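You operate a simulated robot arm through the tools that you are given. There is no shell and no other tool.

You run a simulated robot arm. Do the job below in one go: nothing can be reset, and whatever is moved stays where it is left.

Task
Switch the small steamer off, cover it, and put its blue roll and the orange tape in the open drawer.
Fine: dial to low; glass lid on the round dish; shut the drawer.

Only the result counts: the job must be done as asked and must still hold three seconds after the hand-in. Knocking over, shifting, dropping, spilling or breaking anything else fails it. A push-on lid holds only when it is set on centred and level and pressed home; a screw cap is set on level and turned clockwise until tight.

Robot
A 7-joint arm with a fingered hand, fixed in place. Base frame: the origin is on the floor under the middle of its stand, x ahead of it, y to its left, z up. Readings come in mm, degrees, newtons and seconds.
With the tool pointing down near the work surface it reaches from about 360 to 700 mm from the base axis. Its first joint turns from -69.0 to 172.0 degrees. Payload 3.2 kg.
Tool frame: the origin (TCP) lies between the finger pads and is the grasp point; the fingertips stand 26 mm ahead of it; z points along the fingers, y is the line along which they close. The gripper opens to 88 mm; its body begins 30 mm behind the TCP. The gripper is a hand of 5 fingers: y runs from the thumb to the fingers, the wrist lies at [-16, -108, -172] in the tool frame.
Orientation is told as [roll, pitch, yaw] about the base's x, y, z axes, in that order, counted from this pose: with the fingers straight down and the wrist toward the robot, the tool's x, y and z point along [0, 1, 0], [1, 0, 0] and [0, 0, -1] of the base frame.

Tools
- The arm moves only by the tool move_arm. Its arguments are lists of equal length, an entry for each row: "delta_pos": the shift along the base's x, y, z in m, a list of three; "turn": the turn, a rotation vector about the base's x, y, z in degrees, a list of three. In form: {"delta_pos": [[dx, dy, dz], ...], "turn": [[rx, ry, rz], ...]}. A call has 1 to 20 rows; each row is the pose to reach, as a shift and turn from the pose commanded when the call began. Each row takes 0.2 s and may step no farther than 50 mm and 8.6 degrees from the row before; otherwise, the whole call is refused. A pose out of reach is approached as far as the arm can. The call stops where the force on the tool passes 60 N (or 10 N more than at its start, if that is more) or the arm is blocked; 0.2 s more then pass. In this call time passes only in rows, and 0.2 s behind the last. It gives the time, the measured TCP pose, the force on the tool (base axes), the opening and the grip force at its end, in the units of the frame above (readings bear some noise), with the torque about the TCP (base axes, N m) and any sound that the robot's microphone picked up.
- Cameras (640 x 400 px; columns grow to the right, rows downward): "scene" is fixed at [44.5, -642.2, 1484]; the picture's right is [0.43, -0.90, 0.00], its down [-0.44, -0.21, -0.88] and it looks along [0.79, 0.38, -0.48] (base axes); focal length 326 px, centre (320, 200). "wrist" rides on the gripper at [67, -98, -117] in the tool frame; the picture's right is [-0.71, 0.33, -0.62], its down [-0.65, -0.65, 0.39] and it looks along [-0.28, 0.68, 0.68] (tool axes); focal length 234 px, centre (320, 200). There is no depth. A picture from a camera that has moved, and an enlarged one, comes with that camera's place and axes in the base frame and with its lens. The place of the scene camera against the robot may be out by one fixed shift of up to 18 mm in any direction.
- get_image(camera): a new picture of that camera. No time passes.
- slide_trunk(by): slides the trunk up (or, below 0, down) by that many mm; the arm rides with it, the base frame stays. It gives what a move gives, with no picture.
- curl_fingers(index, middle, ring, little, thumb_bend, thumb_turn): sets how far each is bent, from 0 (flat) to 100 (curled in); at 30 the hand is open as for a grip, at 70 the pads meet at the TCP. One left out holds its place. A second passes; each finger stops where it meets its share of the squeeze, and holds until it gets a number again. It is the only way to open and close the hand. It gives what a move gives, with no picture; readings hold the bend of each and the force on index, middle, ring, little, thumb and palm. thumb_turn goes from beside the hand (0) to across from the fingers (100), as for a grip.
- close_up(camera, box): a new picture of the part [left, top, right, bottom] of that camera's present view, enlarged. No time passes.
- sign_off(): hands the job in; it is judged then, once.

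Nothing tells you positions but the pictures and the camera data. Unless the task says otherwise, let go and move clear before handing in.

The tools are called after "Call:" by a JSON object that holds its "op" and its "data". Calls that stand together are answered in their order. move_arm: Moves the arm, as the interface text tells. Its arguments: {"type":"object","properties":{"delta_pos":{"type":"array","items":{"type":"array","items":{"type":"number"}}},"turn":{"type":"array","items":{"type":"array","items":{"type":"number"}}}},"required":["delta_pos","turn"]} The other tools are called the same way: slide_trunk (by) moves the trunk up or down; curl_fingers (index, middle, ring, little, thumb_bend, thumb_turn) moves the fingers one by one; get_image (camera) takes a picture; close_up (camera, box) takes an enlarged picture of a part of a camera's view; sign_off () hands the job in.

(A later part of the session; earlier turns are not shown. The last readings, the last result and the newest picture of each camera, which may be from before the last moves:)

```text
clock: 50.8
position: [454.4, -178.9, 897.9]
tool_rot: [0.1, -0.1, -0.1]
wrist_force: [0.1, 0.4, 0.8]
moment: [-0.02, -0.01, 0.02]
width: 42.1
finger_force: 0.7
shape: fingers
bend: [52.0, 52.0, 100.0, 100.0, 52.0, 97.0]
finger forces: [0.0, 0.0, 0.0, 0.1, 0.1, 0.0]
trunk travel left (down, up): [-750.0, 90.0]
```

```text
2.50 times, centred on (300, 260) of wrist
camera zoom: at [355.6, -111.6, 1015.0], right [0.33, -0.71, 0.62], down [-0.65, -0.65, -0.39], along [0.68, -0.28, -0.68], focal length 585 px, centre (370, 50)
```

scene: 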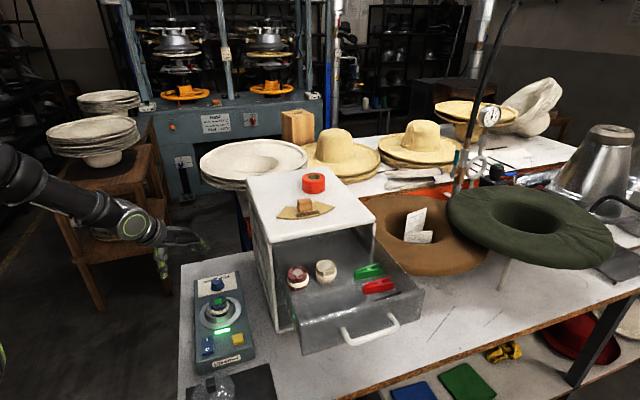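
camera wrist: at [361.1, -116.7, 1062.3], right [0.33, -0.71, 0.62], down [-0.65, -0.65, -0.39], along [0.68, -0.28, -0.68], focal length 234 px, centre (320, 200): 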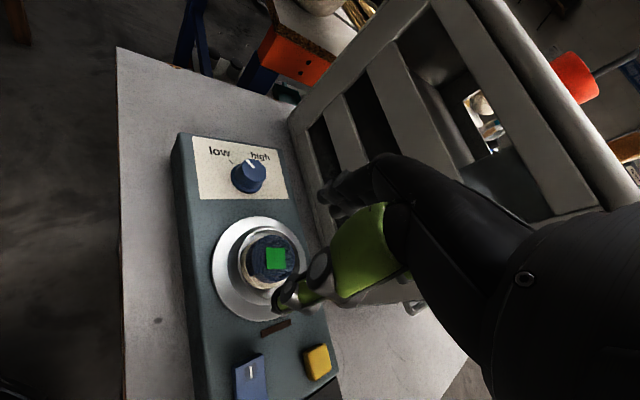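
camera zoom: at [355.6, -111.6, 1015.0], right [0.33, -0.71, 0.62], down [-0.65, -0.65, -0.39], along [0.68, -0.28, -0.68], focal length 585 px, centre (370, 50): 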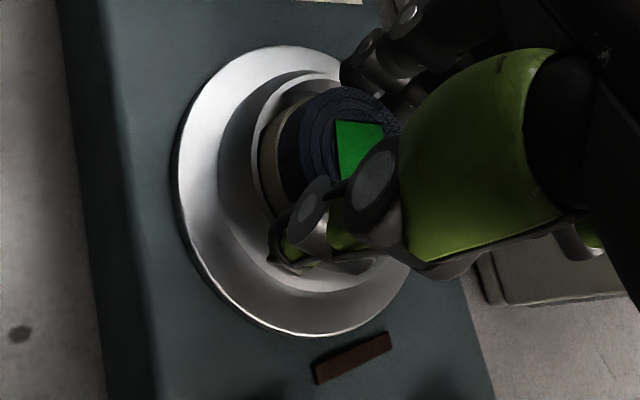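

There's no rim contact now at 52. I'll keep closing onto the roll.

Call:
{"op": "curl_fingers", "data": {"index": 58, "middle": 58, "thumb_bend": 58}}

Call:
{"op": "close_up", "data": {"camera": "scene", "box": [195, 270, 255, 330]}}

Call:
{"op": "close_up", "data": {"camera": "wrist", "box": [220, 180, 380, 340]}}

```text
clock: 51.8
position: [454.9, -178.6, 898.0]
tool_rot: [0.1, -0.1, -0.1]
wrist_force: [0.6, 0.1, 0.8]
moment: [0.01, 0.0, -0.01]
width: 39.0
finger_force: 3.7
shape: fingers
bend: [55.0, 55.0, 100.0, 100.0, 54.0, 97.0]
finger forces: [2.0, 1.7, 0.0, 0.0, 3.4, 0.0]
trunk travel left (down, up): [-750.0, 90.0]
```

```text
6.67 times, centred on (225, 300) of scene
camera zoom: at [44.5, -642.2, 1484.0], right [0.43, -0.9, 0.0], down [-0.44, -0.21, -0.88], along [0.79, 0.38, -0.48], focal length 2172 px, centre (953, -467)
```

zoom: 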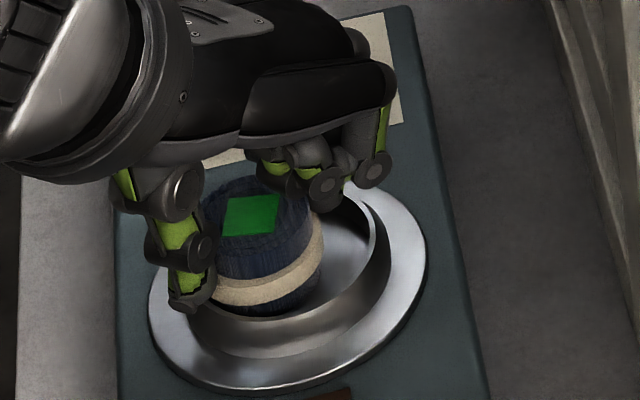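

```text
2.50 times, centred on (300, 260) of wrist
camera zoom: at [355.6, -111.6, 1015.0], right [0.33, -0.71, 0.62], down [-0.65, -0.65, -0.39], along [0.68, -0.28, -0.68], focal length 585 px, centre (370, 50)
```

zoom: 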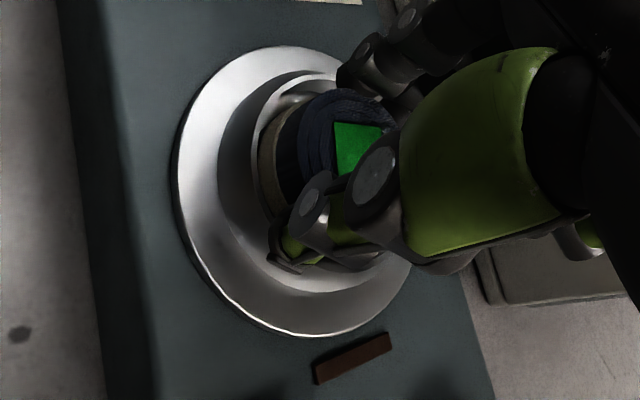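

All three grip the roll evenly. I'll tighten slightly and lift a little to test the hold.

Call:
{"op": "curl_fingers", "data": {"index": 62, "middle": 62, "thumb_bend": 62}}

Call:
{"op": "move_arm", "data": {"delta_pos": [[0, 0, 0.01], [0, 0, 0.02], [0, 0, 0.03], [0, 0, 0.04], [0, 0, 0.04], [0, 0, 0.04]], "turn": [[0, 0, 0], [0, 0, 0], [0, 0, 0], [0, 0, 0], [0, 0, 0], [0, 0, 0]]}}

Call:
{"op": "close_up", "data": {"camera": "scene", "box": [185, 250, 265, 330]}}

```text
clock: 52.8
position: [453.9, -178.9, 898.5]
tool_rot: [0.1, -0.1, -0.1]
wrist_force: [1.1, -1.4, 1.9]
moment: [-0.03, -0.02, 0.03]
width: 37.8
finger_force: 8.5
shape: fingers
bend: [56.0, 57.0, 100.0, 100.0, 55.0, 97.0]
finger forces: [5.0, 4.0, 0.0, 0.1, 7.6, 0.0]
trunk travel left (down, up): [-750.0, 90.0]
```

```text
clock: 54.2
position: [453.8, -179.2, 939.1]
tool_rot: [0.1, -0.2, -0.1]
wrist_force: [0.8, -0.2, -0.8]
moment: [0.0, -0.02, 0.03]
width: 38.0
finger_force: 8.0
shape: fingers
bend: [57.0, 57.0, 100.0, 100.0, 55.0, 96.0]
finger forces: [4.5, 3.4, 0.0, 0.0, 7.8, 0.0]
trunk travel left (down, up): [-750.0, 90.0]
```

```text
5.00 times, centred on (225, 290) of scene
camera zoom: at [44.5, -642.2, 1484.0], right [0.43, -0.9, 0.0], down [-0.44, -0.21, -0.88], along [0.79, 0.38, -0.48], focal length 1629 px, centre (795, -250)
```

zoom: 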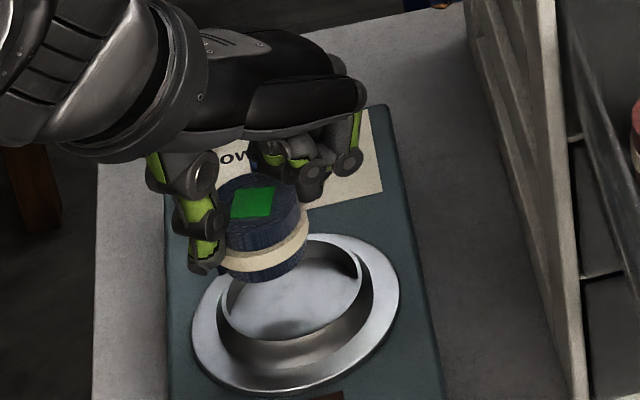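

The roll is out of the dish and held. I'll lift it high on the steamer side, clear of the cabinet, before crossing to the drawer.

Call:
{"op": "move_arm", "data": {"delta_pos": [[0.003, 0, 0.03], [0.008, 0.001, 0.06], [0.013, 0.002, 0.09], [0.018, 0.004, 0.12], [0.023, 0.005, 0.15], [0.028, 0.006, 0.18], [0.031, 0.007, 0.205], [0.031, 0.007, 0.215], [0.031, 0.007, 0.215], [0.031, 0.007, 0.215]], "turn": [[0, 0, 0], [0, 0, 0], [0, 0, 0], [0, 0, 0], [0, 0, 0], [0, 0, 0], [0, 0, 0], [0, 0, 0], [0, 0, 0], [0, 0, 0]]}}

Call:
{"op": "get_image", "data": {"camera": "scene"}}

Call:
{"op": "get_image", "data": {"camera": "wrist"}}

```text
clock: 56.4
position: [484.7, -172.7, 1153.1]
tool_rot: [0.1, -0.2, -0.1]
wrist_force: [-0.8, -0.3, -0.5]
moment: [-0.03, -0.01, 0.04]
width: 37.7
finger_force: 7.9
shape: fingers
bend: [57.0, 58.0, 100.0, 100.0, 55.0, 96.0]
finger forces: [4.4, 3.2, 0.0, 0.0, 7.5, 0.1]
trunk travel left (down, up): [-750.0, 90.0]
```

```text
taken
```

scene: 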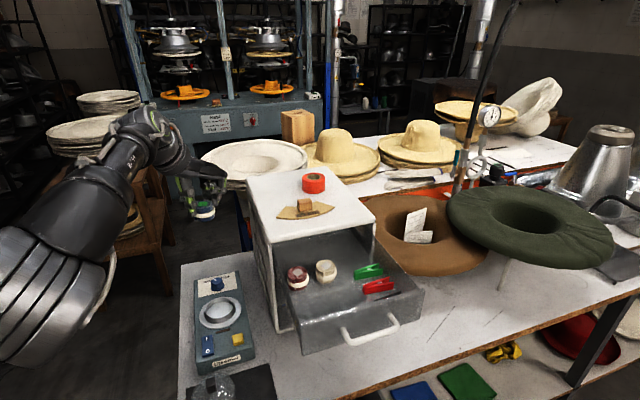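

```text
taken
camera wrist: at [386.7, -104.5, 1269.6], right [0.33, -0.71, 0.62], down [-0.65, -0.65, -0.39], along [0.68, -0.28, -0.68], focal length 234 px, centre (320, 200)
```

wrist: 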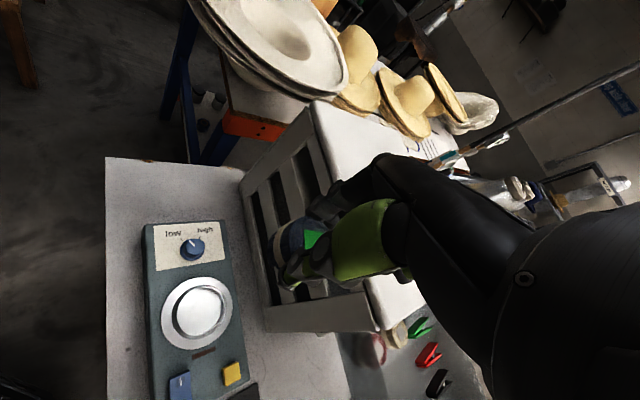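

The roll is still held firmly. I'll measure the cabinet corner and drawer contents from both cameras to plan the placement.

Call:
{"op": "close_up", "data": {"camera": "wrist", "box": [330, 290, 470, 400]}}

Call:
{"op": "close_up", "data": {"camera": "scene", "box": [255, 215, 345, 305]}}

Call:
{"op": "close_up", "data": {"camera": "scene", "box": [335, 240, 435, 360]}}

Call:
{"op": "close_up", "data": {"camera": "scene", "box": [280, 260, 380, 360]}}

```text
3.64 times, centred on (400, 345) of wrist
camera zoom: at [386.7, -104.5, 1269.6], right [0.33, -0.71, 0.62], down [-0.65, -0.65, -0.39], along [0.68, -0.28, -0.68], focal length 852 px, centre (29, -327)
```

zoom: 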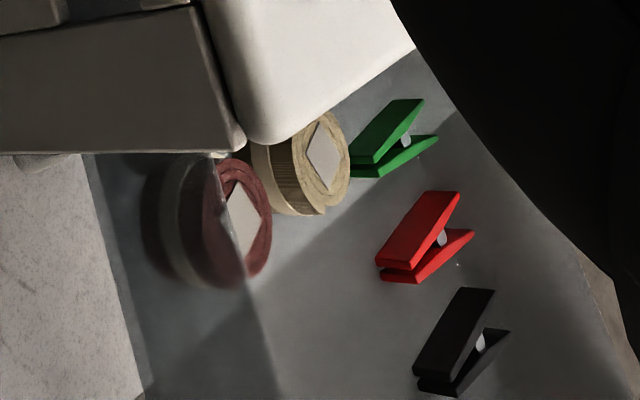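

```text
4.44 times, centred on (300, 260) of scene
camera zoom: at [44.5, -642.2, 1484.0], right [0.43, -0.9, 0.0], down [-0.44, -0.21, -0.88], along [0.79, 0.38, -0.48], focal length 1448 px, centre (409, -67)
```

zoom: 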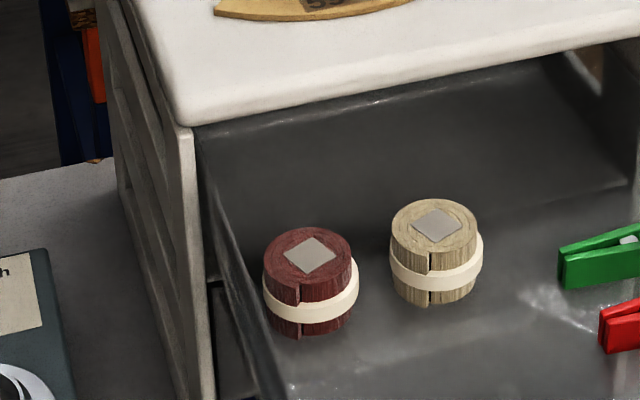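

```text
3.33 times, centred on (385, 300) of scene
camera zoom: at [44.5, -642.2, 1484.0], right [0.43, -0.9, 0.0], down [-0.44, -0.21, -0.88], along [0.79, 0.38, -0.48], focal length 1086 px, centre (103, -133)
```

zoom: 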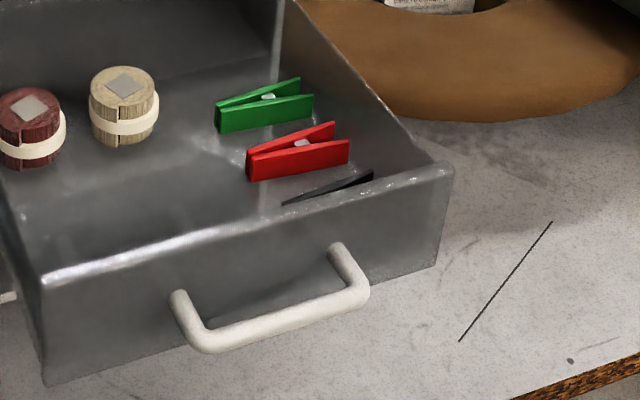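

```text
4.00 times, centred on (330, 310) of scene
camera zoom: at [44.5, -642.2, 1484.0], right [0.43, -0.9, 0.0], down [-0.44, -0.21, -0.88], along [0.79, 0.38, -0.48], focal length 1303 px, centre (280, -240)
```

zoom: 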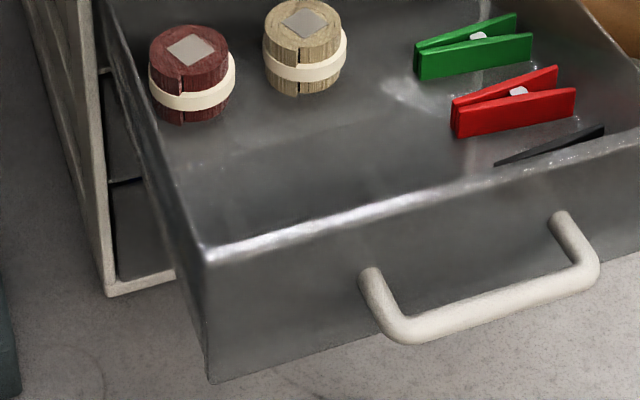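

Triangulating with the scene camera's fixed shift (about 16 mm in y) taken out:
- **Drawer floor:** about z 988.
- **Existing rolls:** at (79,627) and (77,690) in the bench-aligned frame.
- **Clothes-pins:** on the right, near b≈772.
- **Free area:** front-left and centre.

I'll carry the roll over to about (20,658), yawing the hand to -45°.

Call:
{"op": "move_arm", "data": {"delta_pos": [[0, -0.028, 0.003], [0, -0.056, 0.006], [0, -0.084, 0.006], [0, -0.112, 0.006], [0, -0.14, 0.006], [-0.001, -0.168, 0.006], [-0.002, -0.196, 0.006], [-0.003, -0.224, 0.006], [-0.004, -0.252, 0.006], [-0.0055, -0.278, 0.006], [-0.0055, -0.278, 0.006], [-0.0055, -0.278, 0.006], [-0.0055, -0.278, 0.006], [-0.0055, -0.278, 0.006]], "turn": [[0, 0, -4.5], [0, 0, -9], [0, 0, -13.5], [0, 0, -18], [0, 0, -22.5], [0, 0, -27], [0, 0, -31.5], [0, 0, -36], [0, 0, -40.5], [0, 0, -45], [0, 0, -45], [0, 0, -45], [0, 0, -45], [0, 0, -45]]}}

Call:
{"op": "get_image", "data": {"camera": "scene"}}

Call:
{"op": "get_image", "data": {"camera": "wrist"}}

```text
clock: 59.4
position: [480.6, -449.9, 1158.5]
tool_rot: [0.1, -0.1, -45.1]
wrist_force: [-0.8, 0.5, -0.2]
moment: [-0.02, 0.0, 0.01]
width: 37.8
finger_force: 7.7
shape: fingers
bend: [57.0, 58.0, 100.0, 100.0, 55.0, 96.0]
finger forces: [4.4, 3.3, 0.0, 0.1, 7.4, 0.0]
trunk travel left (down, up): [-750.0, 90.0]
```

```text
taken
```

scene: 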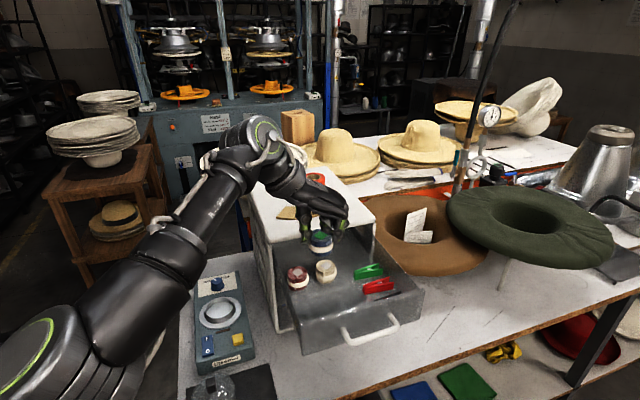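

```text
taken
camera wrist: at [457.6, -333.2, 1274.7], right [-0.27, -0.73, 0.62], down [-0.92, 0.0, -0.39], along [0.28, -0.68, -0.68], focal length 234 px, centre (320, 200)
```

wrist: 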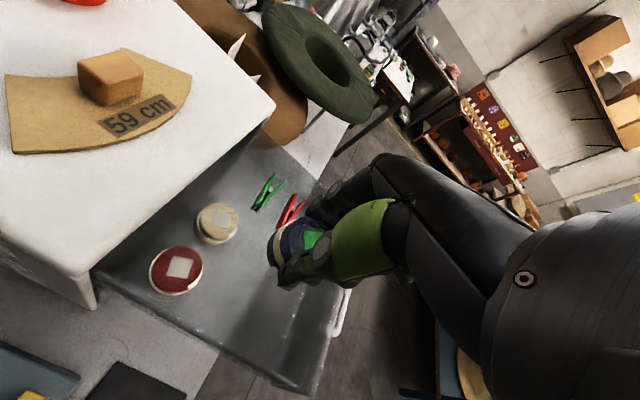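

The roll is above the drawer and the arm has settled. I'll take close-ups of the drawer interior from here to fix the walls and existing items.

Call:
{"op": "close_up", "data": {"camera": "wrist", "box": [80, 180, 260, 330]}}

Call:
{"op": "close_up", "data": {"camera": "wrist", "box": [180, 230, 360, 400]}}

Call:
{"op": "close_up", "data": {"camera": "scene", "box": [280, 215, 380, 315]}}

```text
2.67 times, centred on (170, 255) of wrist
camera zoom: at [457.6, -333.2, 1274.7], right [-0.27, -0.73, 0.62], down [-0.92, 0.0, -0.39], along [0.28, -0.68, -0.68], focal length 624 px, centre (720, 53)
```

zoom: 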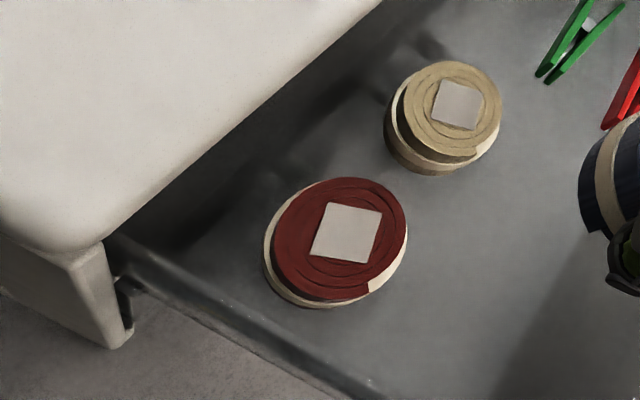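

```text
2.35 times, centred on (270, 315) of wrist
camera zoom: at [457.6, -333.2, 1274.7], right [-0.27, -0.73, 0.62], down [-0.92, 0.0, -0.39], along [0.28, -0.68, -0.68], focal length 551 px, centre (438, -71)
```

zoom: 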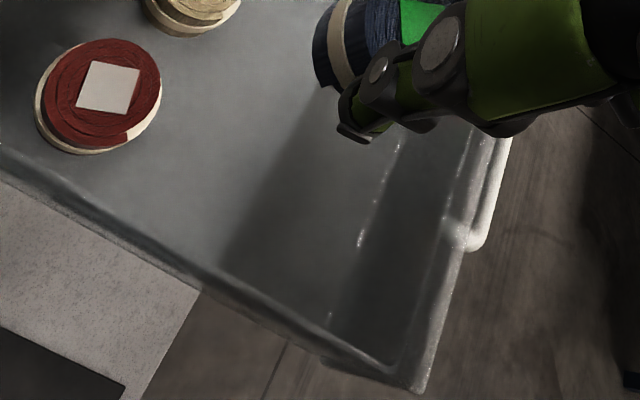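

```text
4.00 times, centred on (330, 265) of scene
camera zoom: at [44.5, -642.2, 1484.0], right [0.43, -0.9, 0.0], down [-0.44, -0.21, -0.88], along [0.79, 0.38, -0.48], focal length 1303 px, centre (280, -60)
```

zoom: 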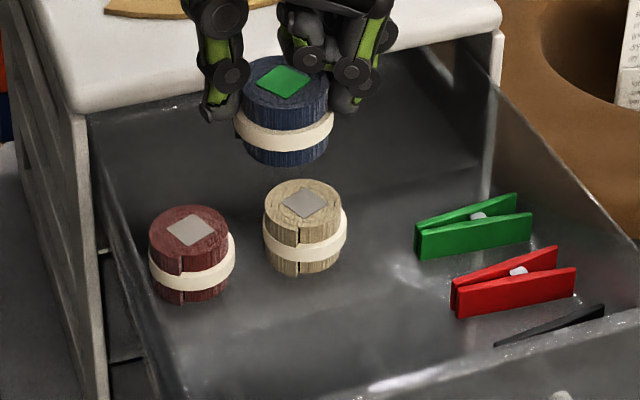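

The drawer wall tops are at about z 1050 and its floor is near 988, and the spot below is free on all sides. I'll lower the roll straight down to just above the floor.

Call:
{"op": "move_arm", "data": {"delta_pos": [[0, 0, -0.02], [0, 0, -0.04], [0, 0, -0.06], [0, 0, -0.08], [0, 0, -0.1], [0, 0, -0.112], [0, 0, -0.112], [0, 0, -0.112], [0, 0, -0.112]], "turn": [[0, 0, 0], [0, 0, 0], [0, 0, 0], [0, 0, 0], [0, 0, 0], [0, 0, 0], [0, 0, 0], [0, 0, 0], [0, 0, 0]]}}

Call:
{"op": "close_up", "data": {"camera": "scene", "box": [270, 215, 390, 335]}}

Call:
{"op": "get_image", "data": {"camera": "wrist"}}

```text
clock: 61.4
position: [480.6, -450.5, 1045.9]
tool_rot: [0.1, 0.1, -45.0]
wrist_force: [-0.1, -0.8, -1.1]
moment: [-0.01, -0.04, 0.0]
width: 37.8
finger_force: 7.8
shape: fingers
bend: [57.0, 58.0, 100.0, 100.0, 55.0, 96.0]
finger forces: [4.3, 3.3, 0.0, 0.0, 7.4, 0.0]
trunk travel left (down, up): [-750.0, 90.0]
```

```text
3.33 times, centred on (330, 275) of scene
camera zoom: at [44.5, -642.2, 1484.0], right [0.43, -0.9, 0.0], down [-0.44, -0.21, -0.88], along [0.79, 0.38, -0.48], focal length 1086 px, centre (287, -50)
```

zoom: 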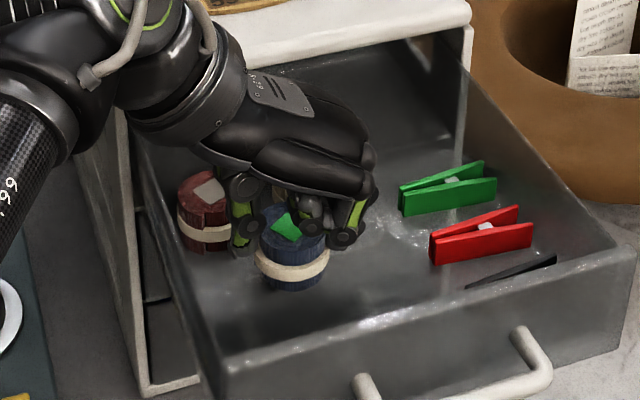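

```text
taken
camera wrist: at [457.9, -334.5, 1163.6], right [-0.27, -0.73, 0.62], down [-0.92, 0.01, -0.39], along [0.28, -0.68, -0.68], focal length 234 px, centre (320, 200)
```

wrist: 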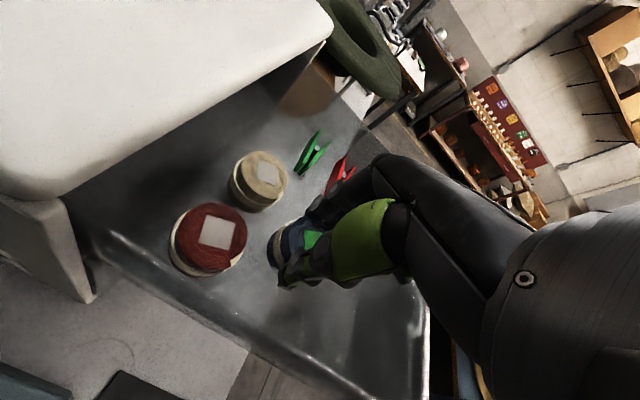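

The roll is about 8 mm above the floor. I'll lower it slowly until the force shows contact.

Call:
{"op": "move_arm", "data": {"delta_pos": [[0, 0, -0.003], [0, 0, -0.006], [0, 0, -0.006], [0, 0, -0.006]], "turn": [[0, 0, 0], [0, 0, 0], [0, 0, 0], [0, 0, 0]]}}

Call:
{"op": "move_arm", "data": {"delta_pos": [[0, 0, -0.0015], [0, 0, -0.003], [0, 0, -0.003]], "turn": [[0, 0, 0], [0, 0, 0], [0, 0, 0]]}}

Call:
{"op": "close_up", "data": {"camera": "scene", "box": [290, 255, 360, 325]}}

```text
clock: 62.4
position: [480.0, -450.3, 1041.6]
tool_rot: [0.1, 0.1, -45.0]
wrist_force: [0.4, -0.1, -0.5]
moment: [0.01, -0.01, 0.01]
width: 37.7
finger_force: 7.0
shape: fingers
bend: [57.0, 58.0, 100.0, 100.0, 55.0, 96.0]
finger forces: [4.3, 3.4, 0.0, 0.0, 7.3, 0.0]
trunk travel left (down, up): [-750.0, 90.0]
```

```text
clock: 63.2
position: [480.4, -449.4, 1038.2]
tool_rot: [0.1, -0.1, -45.1]
wrist_force: [-0.1, 0.7, -0.4]
moment: [0.0, -0.03, -0.01]
width: 37.9
finger_force: 7.0
shape: fingers
bend: [57.0, 58.0, 100.0, 100.0, 55.0, 96.0]
finger forces: [4.2, 3.2, 0.0, 0.1, 7.4, 0.1]
trunk travel left (down, up): [-750.0, 90.0]
```

```text
5.71 times, centred on (325, 290) of scene
camera zoom: at [44.5, -642.2, 1484.0], right [0.43, -0.9, 0.0], down [-0.44, -0.21, -0.88], along [0.79, 0.38, -0.48], focal length 1862 px, centre (291, -314)
```

zoom: 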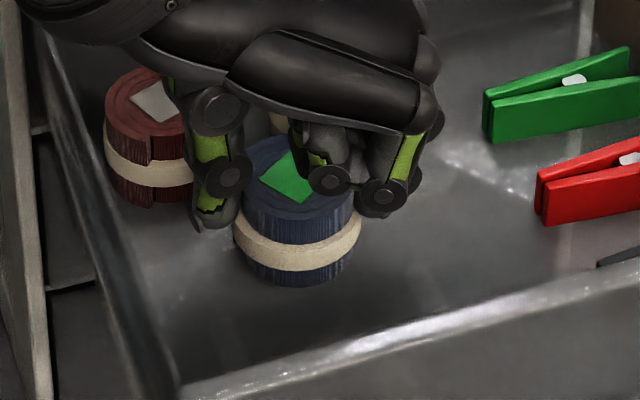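

Call:
{"op": "move_arm", "data": {"delta_pos": [[0, 0, -0.0015], [0, 0, -0.003], [0, 0, -0.003], [0, 0, -0.003]], "turn": [[0, 0, 0], [0, 0, 0], [0, 0, 0], [0, 0, 0]]}}

```text
clock: 64.2
position: [480.8, -450.1, 1035.1]
tool_rot: [0.1, -0.1, -45.1]
wrist_force: [0.6, -0.1, -0.6]
moment: [0.0, 0.01, 0.02]
width: 37.8
finger_force: 7.3
shape: fingers
bend: [57.0, 58.0, 100.0, 100.0, 55.0, 96.0]
finger forces: [4.4, 3.3, 0.1, 0.0, 7.3, 0.1]
trunk travel left (down, up): [-750.0, 90.0]
```

No contact yet at 1035, so I'll continue in 2–3 mm steps.

Call:
{"op": "move_arm", "data": {"delta_pos": [[0, 0, -0.0015], [0, 0, -0.003], [0, 0, -0.003], [0, 0, -0.003]], "turn": [[0, 0, 0], [0, 0, 0], [0, 0, 0], [0, 0, 0]]}}

Call:
{"op": "close_up", "data": {"camera": "scene", "box": [290, 255, 360, 325]}}

```text
clock: 65.2
position: [479.7, -449.8, 1033.1]
tool_rot: [0.0, -0.1, -45.2]
wrist_force: [1.7, -0.8, 7.8]
moment: [0.02, -0.01, -0.01]
width: 37.7
finger_force: 9.2
shape: fingers
bend: [57.0, 58.0, 100.0, 100.0, 55.0, 96.0]
finger forces: [5.5, 4.0, 0.1, 0.0, 8.2, 0.0]
trunk travel left (down, up): [-750.0, 90.0]
```

```text
5.71 times, centred on (325, 290) of scene
camera zoom: at [44.5, -642.2, 1484.0], right [0.43, -0.9, 0.0], down [-0.44, -0.21, -0.88], along [0.79, 0.38, -0.48], focal length 1862 px, centre (291, -314)
```

zoom: 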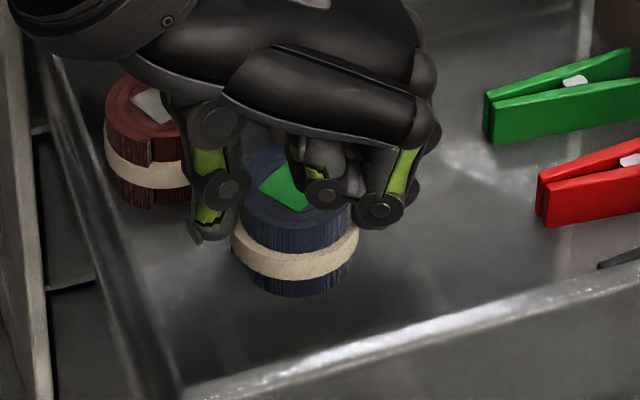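

The roll is on the drawer floor, with 7.8 N pushing up. I'll release slowly.

Call:
{"op": "move_arm", "data": {"delta_pos": [[0, 0, 0.001], [0, 0, 0.001]], "turn": [[0, 0, 0], [0, 0, 0]]}}

Call:
{"op": "curl_fingers", "data": {"index": 52, "middle": 52, "thumb_bend": 51}}

Call:
{"op": "curl_fingers", "data": {"index": 45, "middle": 45, "thumb_bend": 44}}

Call:
{"op": "close_up", "data": {"camera": "scene", "box": [290, 255, 360, 325]}}

Call:
{"op": "close_up", "data": {"camera": "wrist", "box": [150, 150, 350, 300]}}

```text
clock: 65.8
position: [478.7, -450.4, 1034.2]
tool_rot: [0.1, -0.1, -45.1]
wrist_force: [0.3, 0.2, 6.7]
moment: [0.02, 0.0, 0.02]
width: 37.5
finger_force: 8.8
shape: fingers
bend: [57.0, 58.0, 100.0, 100.0, 55.0, 96.0]
finger forces: [5.1, 3.7, 0.1, 0.0, 8.5, 0.1]
trunk travel left (down, up): [-750.0, 90.0]
```

```text
clock: 66.8
position: [480.0, -450.5, 1033.4]
tool_rot: [0.2, -0.1, -45.0]
wrist_force: [0.1, -0.7, -0.7]
moment: [-0.01, 0.02, -0.02]
width: 42.5
finger_force: 0.0
shape: fingers
bend: [52.0, 52.0, 100.0, 100.0, 51.0, 97.0]
finger forces: [0.0, 0.0, 0.0, 0.1, 0.1, 0.1]
trunk travel left (down, up): [-750.0, 90.0]
```

```text
clock: 67.8
position: [480.3, -450.4, 1033.8]
tool_rot: [0.1, -0.1, -45.1]
wrist_force: [0.6, 0.4, -0.2]
moment: [0.0, 0.02, 0.01]
width: 57.3
finger_force: 0.0
shape: fingers
bend: [45.0, 45.0, 100.0, 100.0, 44.0, 97.0]
finger forces: [0.0, 0.1, 0.0, 0.0, 0.0, 0.0]
trunk travel left (down, up): [-750.0, 90.0]
```

```text
5.71 times, centred on (325, 290) of scene
camera zoom: at [44.5, -642.2, 1484.0], right [0.43, -0.9, 0.0], down [-0.44, -0.21, -0.88], along [0.79, 0.38, -0.48], focal length 1862 px, centre (291, -314)
```

zoom: 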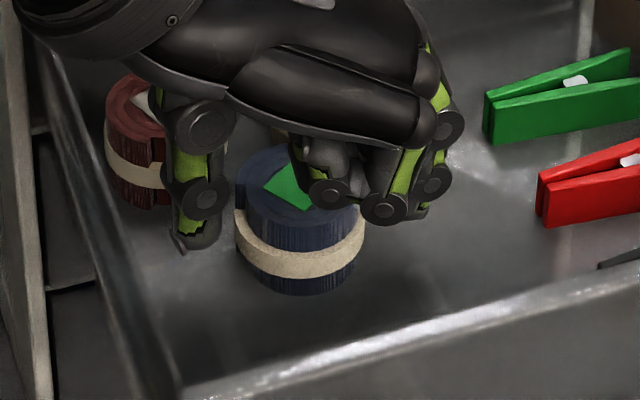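

```text
2.67 times, centred on (250, 225) of wrist
camera zoom: at [456.9, -333.7, 1150.6], right [-0.27, -0.73, 0.62], down [-0.92, 0.0, -0.39], along [0.28, -0.68, -0.68], focal length 624 px, centre (507, 133)
```

zoom: 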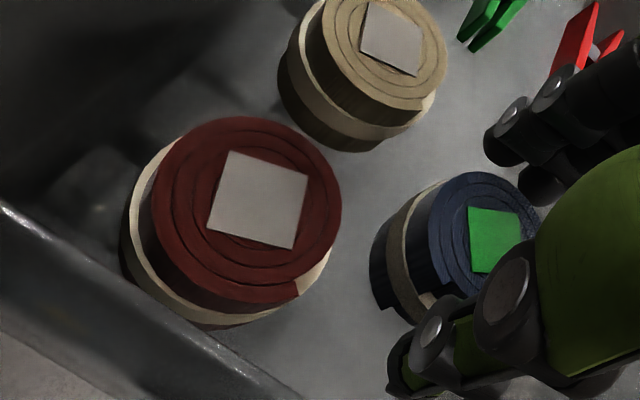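

The roll stands upright in the drawer, released. I'll lift straight up and check.

Call:
{"op": "move_arm", "data": {"delta_pos": [[0, 0, 0.01], [0, 0, 0.025], [0, 0, 0.045], [0, 0, 0.07], [0, 0, 0.095], [0, 0, 0.12], [0, 0, 0.14], [0, 0, 0.14], [0, 0, 0.14]], "turn": [[0, 0, 0], [0, 0, 0], [0, 0, 0], [0, 0, 0], [0, 0, 0], [0, 0, 0], [0, 0, 0], [0, 0, 0], [0, 0, 0]]}}

Call:
{"op": "get_image", "data": {"camera": "scene"}}

Call:
{"op": "get_image", "data": {"camera": "wrist"}}

```text
clock: 69.8
position: [480.5, -450.4, 1173.6]
tool_rot: [0.1, -0.1, -45.1]
wrist_force: [0.8, 0.0, -0.5]
moment: [0.01, 0.01, 0.04]
width: 57.4
finger_force: 0.1
shape: fingers
bend: [45.0, 45.0, 100.0, 100.0, 44.0, 97.0]
finger forces: [0.0, 0.1, 0.1, 0.0, 0.0, 0.1]
trunk travel left (down, up): [-750.0, 90.0]
```

```text
taken
```

scene: 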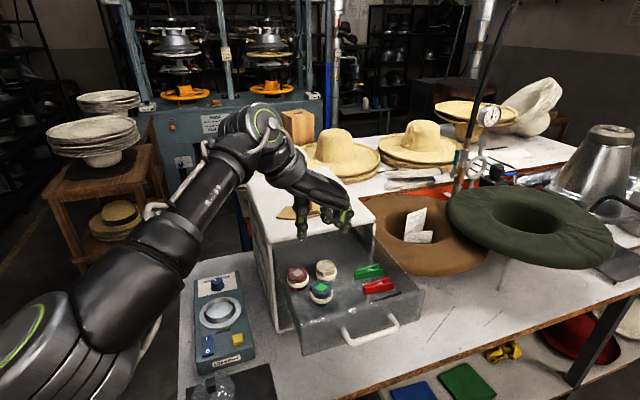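

```text
taken
camera wrist: at [457.7, -334.2, 1291.2], right [-0.27, -0.73, 0.62], down [-0.92, 0.0, -0.39], along [0.28, -0.68, -0.68], focal length 234 px, centre (320, 200)
```

wrist: 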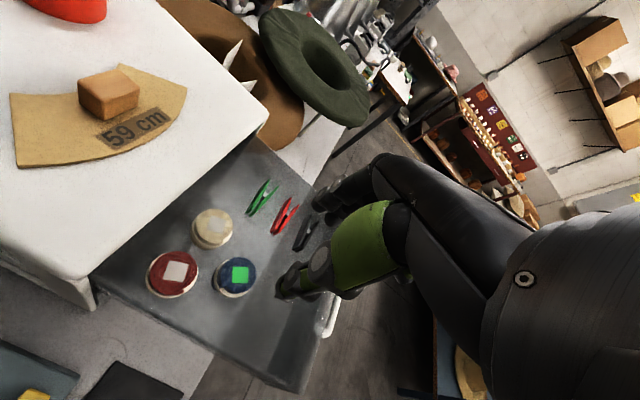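

The blue roll is in the drawer, beside the others and undisturbed. Next is the orange tape on top of the cabinet. I'll move up and over for a look and to test the reach.

Call:
{"op": "move_arm", "data": {"delta_pos": [[0.01, 0.02, 0.03], [0.025, 0.045, 0.045], [0.042, 0.072, 0.05], [0.059, 0.099, 0.05], [0.076, 0.126, 0.05], [0.093, 0.152, 0.05], [0.108, 0.176, 0.05], [0.12, 0.194, 0.05], [0.12, 0.194, 0.05], [0.12, 0.194, 0.05], [0.12, 0.194, 0.05]], "turn": [[0, 0, 2.75], [0, 0, 5.5], [0, 0, 8.25], [0, 0, 11], [0, 0, 13.75], [0, 0, 16.5], [0, 0, 19.25], [0, 0, 22], [0, 0, 22], [0, 0, 22], [0, 0, 22]]}}

Call:
{"op": "get_image", "data": {"camera": "scene"}}

Call:
{"op": "get_image", "data": {"camera": "wrist"}}

```text
clock: 72.2
position: [600.5, -255.2, 1223.1]
tool_rot: [0.1, -0.1, -23.1]
wrist_force: [-0.7, 0.2, 0.7]
moment: [-0.02, 0.05, -0.01]
width: 57.4
finger_force: 0.0
shape: fingers
bend: [45.0, 45.0, 100.0, 100.0, 44.0, 97.0]
finger forces: [0.0, 0.0, 0.0, 0.0, 0.0, 0.0]
trunk travel left (down, up): [-750.0, 90.0]
```

```text
taken
```

scene: 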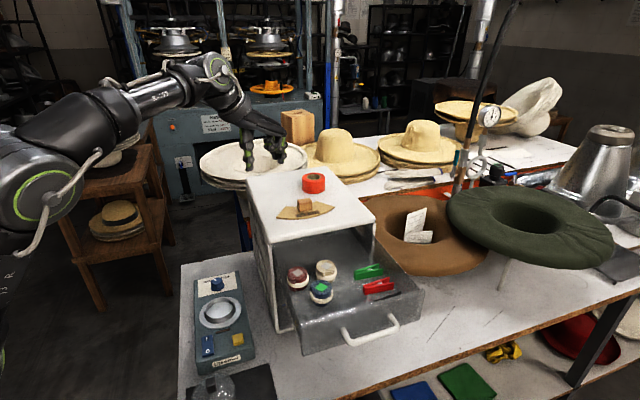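

```text
taken
camera wrist: at [534.7, -155.5, 1339.7], right [0.03, -0.78, 0.62], down [-0.86, -0.34, -0.39], along [0.52, -0.52, -0.68], focal length 234 px, centre (320, 200)
```

wrist: 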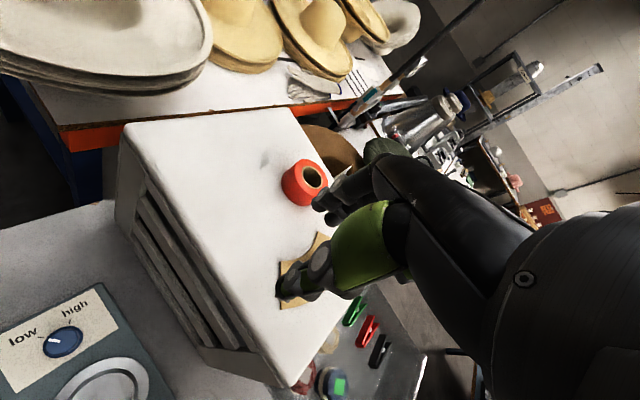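

The tape is in clear view. I'll take close-ups to measure it from both cameras.

Call:
{"op": "close_up", "data": {"camera": "wrist", "box": [250, 140, 350, 230]}}

Call:
{"op": "close_up", "data": {"camera": "scene", "box": [275, 155, 355, 225]}}

Call:
{"op": "close_up", "data": {"camera": "wrist", "box": [180, 200, 420, 400]}}

```text
4.44 times, centred on (300, 185) of wrist
camera zoom: at [534.7, -155.5, 1339.7], right [0.03, -0.78, 0.62], down [-0.86, -0.34, -0.39], along [0.52, -0.52, -0.68], focal length 1041 px, centre (409, 267)
```

zoom: 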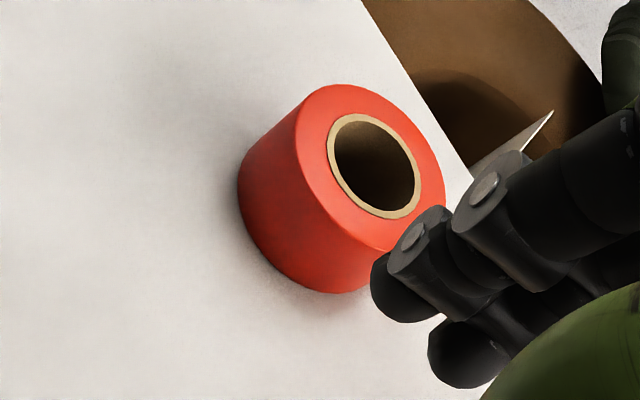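

```text
5.71 times, centred on (315, 190) of scene
camera zoom: at [44.5, -642.2, 1484.0], right [0.43, -0.9, 0.0], down [-0.44, -0.21, -0.88], along [0.79, 0.38, -0.48], focal length 1862 px, centre (349, 257)
```

zoom: 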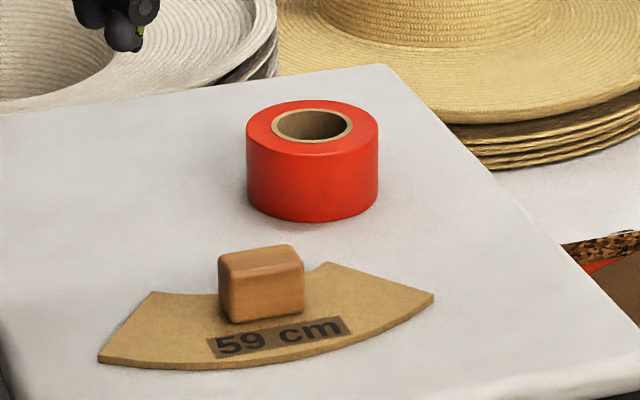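

```text
2.00 times, centred on (300, 300) of wrist
camera zoom: at [534.7, -155.5, 1339.7], right [0.03, -0.78, 0.62], down [-0.86, -0.34, -0.39], along [0.52, -0.52, -0.68], focal length 468 px, centre (360, 0)
```

zoom: 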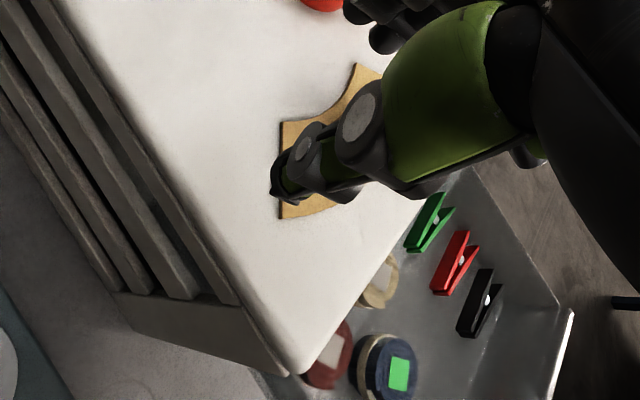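

The tape's centre is about (730, -306), top z≈1120, which is 792 mm from the base axis. I'll test how far the arm reaches outward at a safe height.

Call:
{"op": "move_arm", "data": {"delta_pos": [[0.026, -0.0103, 0], [0.052, -0.0206, 0], [0.078, -0.0309, 0], [0.104, -0.0412, 0], [0.1295, -0.0514, 0], [0.1295, -0.0514, 0], [0.1295, -0.0514, 0], [0.1295, -0.0514, 0]], "turn": [[0, 0, 0], [0, 0, 0], [0, 0, 0], [0, 0, 0], [0, 0, 0], [0, 0, 0], [0, 0, 0], [0, 0, 0]]}}

Call:
{"op": "get_image", "data": {"camera": "wrist"}}

```text
clock: 74.0
position: [662.9, -291.9, 1191.9]
tool_rot: [0.0, -0.1, -23.2]
wrist_force: [0.0, -0.3, -0.6]
moment: [0.02, 0.01, -0.01]
width: 57.4
finger_force: 0.0
shape: fingers
bend: [45.0, 45.0, 100.0, 100.0, 44.0, 97.0]
finger forces: [0.0, 0.0, 0.0, 0.0, 0.1, 0.1]
out of reach, approached as far as the arm can: row 3, 4, 5, 6, 7, 8
trunk travel left (down, up): [-750.0, 90.0]
```

```text
taken
camera wrist: at [597.2, -192.7, 1310.2], right [0.03, -0.78, 0.62], down [-0.86, -0.34, -0.39], along [0.52, -0.52, -0.68], focal length 234 px, centre (320, 200)
```

wrist: 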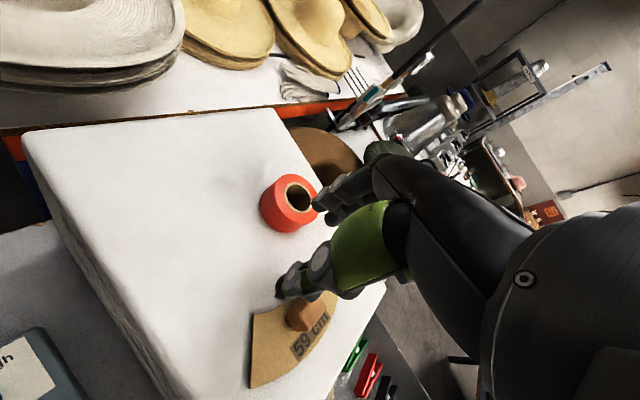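

At this trunk height the arm stops at about r = 724. Raising the trunk brings the shoulder closer to the needed wrist height, so I'll slide it up and try again.

Call:
{"op": "slide_trunk", "data": {"by": 85}}

Call:
{"op": "move_arm", "data": {"delta_pos": [[0, 0, -0.03], [0.02, -0.0045, -0.06], [0.045, -0.01, -0.08], [0.0676, -0.0147, -0.085], [0.0676, -0.0147, -0.085], [0.0676, -0.0147, -0.085], [0.0676, -0.0147, -0.085]], "turn": [[0, 0, 0], [0, 0, 0], [0, 0, 0], [0, 0, 0], [0, 0, 0], [0, 0, 0], [0, 0, 0]]}}

Call:
{"op": "get_image", "data": {"camera": "wrist"}}

Call:
{"op": "close_up", "data": {"camera": "scene", "box": [250, 110, 370, 230]}}

```text
clock: 75.2
position: [662.1, -293.0, 1278.0]
tool_rot: [0.1, 0.0, -23.1]
wrist_force: [0.6, -0.2, 0.0]
moment: [0.03, -0.01, 0.0]
width: 57.2
finger_force: 0.0
shape: fingers
bend: [45.0, 45.0, 100.0, 100.0, 44.0, 97.0]
finger forces: [0.0, 0.0, 0.0, 0.0, 0.0, 0.1]
trunk travel left (down, up): [-835.0, 5.0]
```

```text
clock: 76.8
position: [694.2, -297.6, 1191.4]
tool_rot: [0.1, -0.1, -23.1]
wrist_force: [0.2, 0.5, 0.2]
moment: [0.01, -0.01, 0.02]
width: 57.2
finger_force: 0.2
shape: fingers
bend: [45.0, 45.0, 100.0, 100.0, 44.0, 97.0]
finger forces: [0.1, 0.0, 0.1, 0.0, 0.0, 0.0]
out of reach, approached as far as the arm can: row 3, 4, 5, 6, 7
trunk travel left (down, up): [-835.0, 5.0]
```

```text
taken
camera wrist: at [629.6, -198.0, 1308.9], right [0.03, -0.78, 0.62], down [-0.86, -0.34, -0.39], along [0.52, -0.52, -0.68], focal length 234 px, centre (320, 200)
```

wrist: 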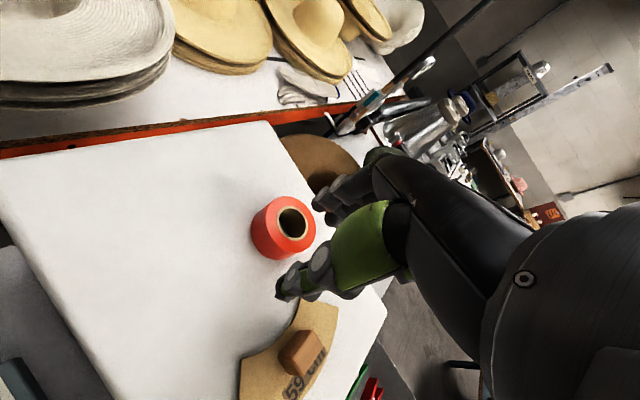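

```text
3.33 times, centred on (310, 170) of scene
camera zoom: at [44.5, -642.2, 1484.0], right [0.43, -0.9, 0.0], down [-0.44, -0.21, -0.88], along [0.79, 0.38, -0.48], focal length 1086 px, centre (353, 300)
```

zoom: 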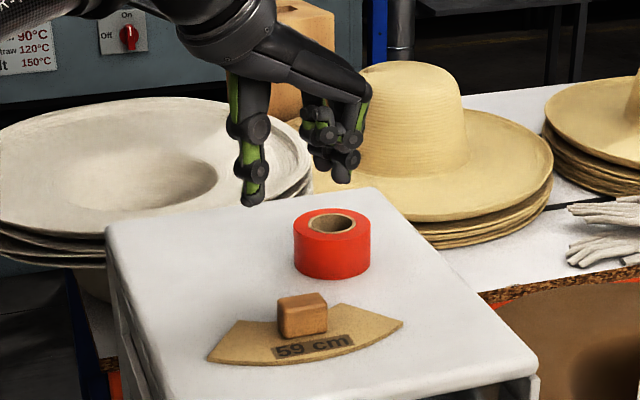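

With the trunk up, the reach is about 755 at this height and more lower down; a tilt of about 10° outward should cover the rest. I'll measure the tape again from this closer view.

Call:
{"op": "close_up", "data": {"camera": "wrist", "box": [220, 170, 340, 290]}}

Call:
{"op": "close_up", "data": {"camera": "scene", "box": [285, 160, 345, 215]}}

```text
3.33 times, centred on (280, 230) of wrist
camera zoom: at [629.6, -198.0, 1308.9], right [0.03, -0.78, 0.62], down [-0.86, -0.34, -0.39], along [0.52, -0.52, -0.68], focal length 781 px, centre (453, 100)
```

zoom: 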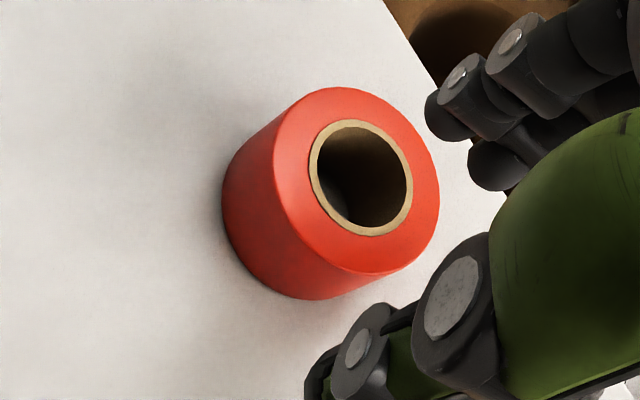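

```text
7.27 times, centred on (315, 188) of scene
camera zoom: at [44.5, -642.2, 1484.0], right [0.43, -0.9, 0.0], down [-0.44, -0.21, -0.88], along [0.79, 0.38, -0.48], focal length 2370 px, centre (356, 291)
```

zoom: 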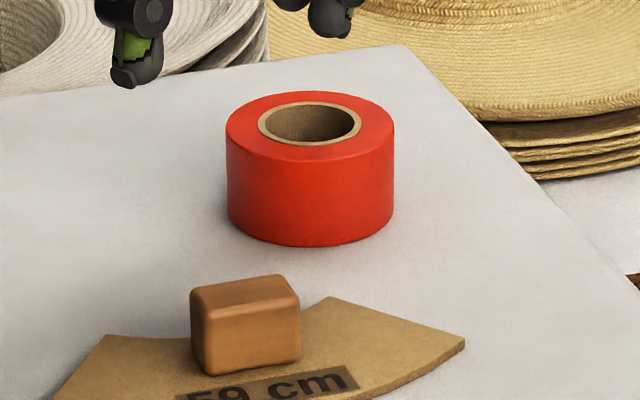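

The tape is at about (729.5, -306), ⌀60 mm, top z≈1122. I'll open the hand, tilt the fingers about 11° outward and position above the tape.

Call:
{"op": "curl_fingers", "data": {"index": 33, "middle": 33, "thumb_bend": 33}}

Call:
{"op": "move_arm", "data": {"delta_pos": [[0.005, -0.001, 0], [0.012, -0.003, -0.003], [0.02, -0.005, -0.008], [0.028, -0.0065, -0.014], [0.0353, -0.0084, -0.0194], [0.0353, -0.0084, -0.0194], [0.0353, -0.0084, -0.0194], [0.0353, -0.0084, -0.0194], [0.0353, -0.0084, -0.0194]], "turn": [[-0.85, -2.03, 0], [-1.7, -4.06, 0], [-2.56, -6.08, 0], [-3.41, -8.11, 0], [-4.26, -10.14, 0], [-4.26, -10.14, 0], [-4.26, -10.14, 0], [-4.26, -10.14, 0], [-4.26, -10.14, 0]]}}

Call:
{"op": "get_image", "data": {"camera": "wrist"}}

Call:
{"op": "close_up", "data": {"camera": "scene", "box": [260, 120, 360, 220]}}

```text
clock: 77.8
position: [694.9, -297.5, 1192.1]
tool_rot: [0.0, -0.1, -23.0]
wrist_force: [0.0, 0.1, 0.2]
moment: [-0.03, 0.01, 0.0]
width: 81.7
finger_force: 0.0
shape: fingers
bend: [33.0, 33.0, 100.0, 100.0, 33.0, 97.0]
finger forces: [0.0, 0.0, 0.0, 0.0, 0.0, 0.0]
trunk travel left (down, up): [-835.0, 5.0]
```

```text
clock: 79.8
position: [728.0, -305.2, 1172.2]
tool_rot: [0.1, -11.1, -23.1]
wrist_force: [0.5, 0.2, 0.5]
moment: [-0.01, 0.01, 0.03]
width: 81.2
finger_force: 0.0
shape: fingers
bend: [33.0, 33.0, 100.0, 100.0, 33.0, 97.0]
finger forces: [0.1, 0.1, 0.0, 0.1, 0.1, 0.0]
trunk travel left (down, up): [-835.0, 5.0]
```

```text
taken
camera wrist: at [645.2, -197.5, 1269.0], right [-0.09, -0.73, 0.67], down [-0.78, -0.37, -0.51], along [0.62, -0.57, -0.54], focal length 234 px, centre (320, 200)
```

wrist: 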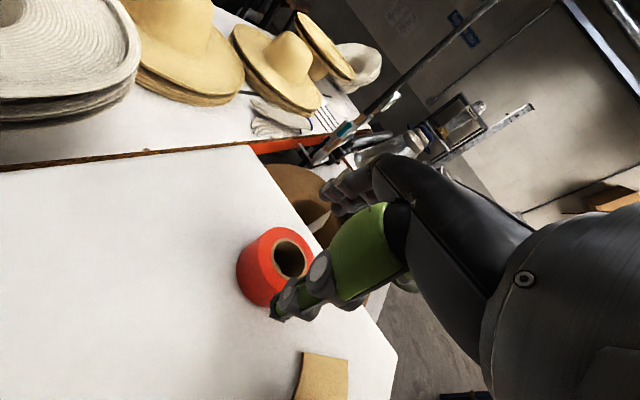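

```text
4.00 times, centred on (310, 170) of scene
camera zoom: at [44.5, -642.2, 1484.0], right [0.43, -0.9, 0.0], down [-0.44, -0.21, -0.88], along [0.79, 0.38, -0.48], focal length 1303 px, centre (360, 320)
```

zoom: 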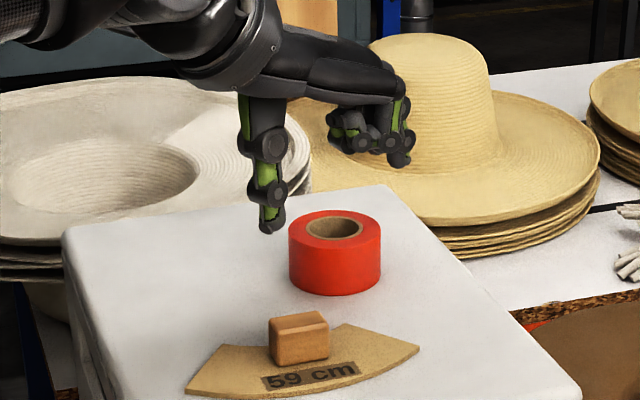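

The hand is above the tape at the planned tilt. I'll check the alignment with close-ups before descending.

Call:
{"op": "close_up", "data": {"camera": "wrist", "box": [220, 200, 340, 330]}}

Call:
{"op": "close_up", "data": {"camera": "scene", "box": [280, 130, 350, 205]}}

```text
3.08 times, centred on (280, 265) of wrist
camera zoom: at [645.2, -197.5, 1269.0], right [-0.09, -0.73, 0.67], down [-0.78, -0.37, -0.51], along [0.62, -0.57, -0.54], focal length 720 px, centre (443, 0)
```

zoom: 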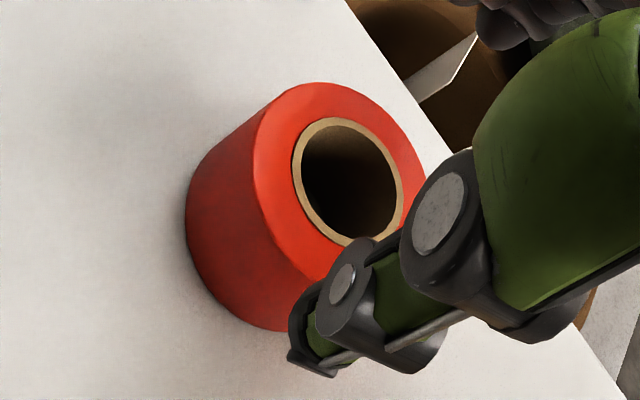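

```text
5.33 times, centred on (315, 168) of scene
camera zoom: at [44.5, -642.2, 1484.0], right [0.43, -0.9, 0.0], down [-0.44, -0.21, -0.88], along [0.79, 0.38, -0.48], focal length 1738 px, centre (347, 373)
```

zoom: 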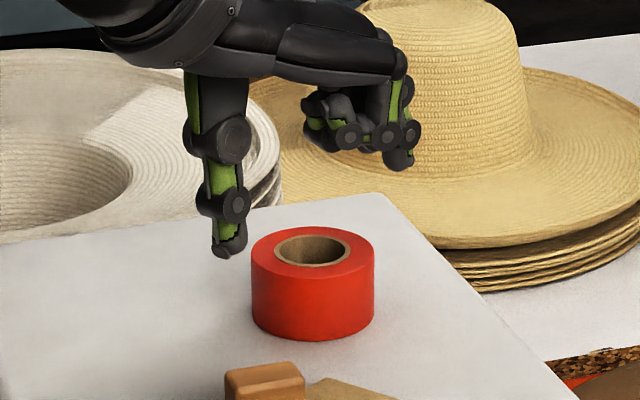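

Alignment is good, with the tape between thumb and fingers. I'll descend around the tape.

Call:
{"op": "move_arm", "data": {"delta_pos": [[0.0015, -0.001, -0.01], [0.0025, -0.0018, -0.02], [0.0025, -0.0018, -0.03], [0.0025, -0.0018, -0.038], [0.0025, -0.0018, -0.042], [0.0025, -0.0018, -0.042], [0.0025, -0.0018, -0.042], [0.0025, -0.0018, -0.042]], "turn": [[0, 0, 0], [0, 0, 0], [0, 0, 0], [0, 0, 0], [0, 0, 0], [0, 0, 0], [0, 0, 0], [0, 0, 0]]}}

Call:
{"op": "close_up", "data": {"camera": "wrist", "box": [220, 180, 360, 330]}}

Call:
{"op": "close_up", "data": {"camera": "scene", "box": [280, 130, 350, 205]}}

```text
clock: 81.6
position: [731.1, -306.3, 1131.0]
tool_rot: [0.2, -11.1, -23.0]
wrist_force: [0.1, 1.0, -0.1]
moment: [0.03, -0.01, 0.0]
width: 81.2
finger_force: 0.1
shape: fingers
bend: [33.0, 33.0, 100.0, 100.0, 33.0, 97.0]
finger forces: [0.1, 0.0, 0.0, 0.0, 0.0, 0.0]
trunk travel left (down, up): [-835.0, 5.0]
```

```text
2.67 times, centred on (290, 255) of wrist
camera zoom: at [647.6, -198.7, 1228.0], right [-0.09, -0.73, 0.67], down [-0.78, -0.37, -0.51], along [0.62, -0.57, -0.54], focal length 624 px, centre (400, 53)
```

zoom: 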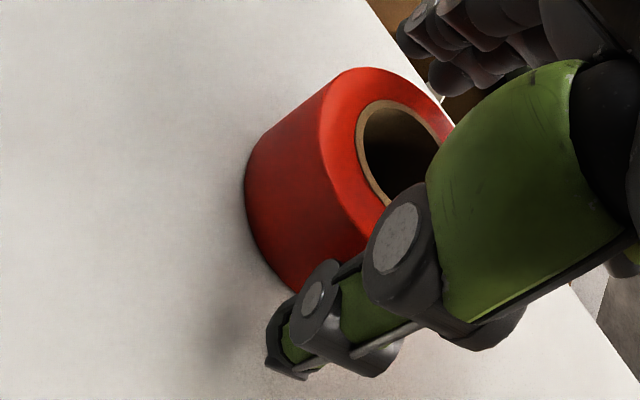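

```text
5.33 times, centred on (315, 168) of scene
camera zoom: at [44.5, -642.2, 1484.0], right [0.43, -0.9, 0.0], down [-0.44, -0.21, -0.88], along [0.79, 0.38, -0.48], focal length 1738 px, centre (347, 373)
```

zoom: 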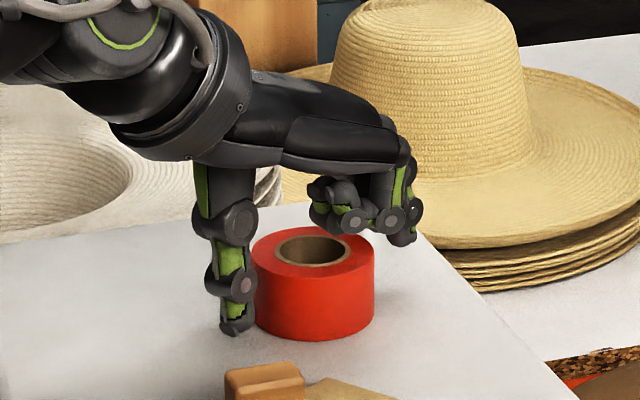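

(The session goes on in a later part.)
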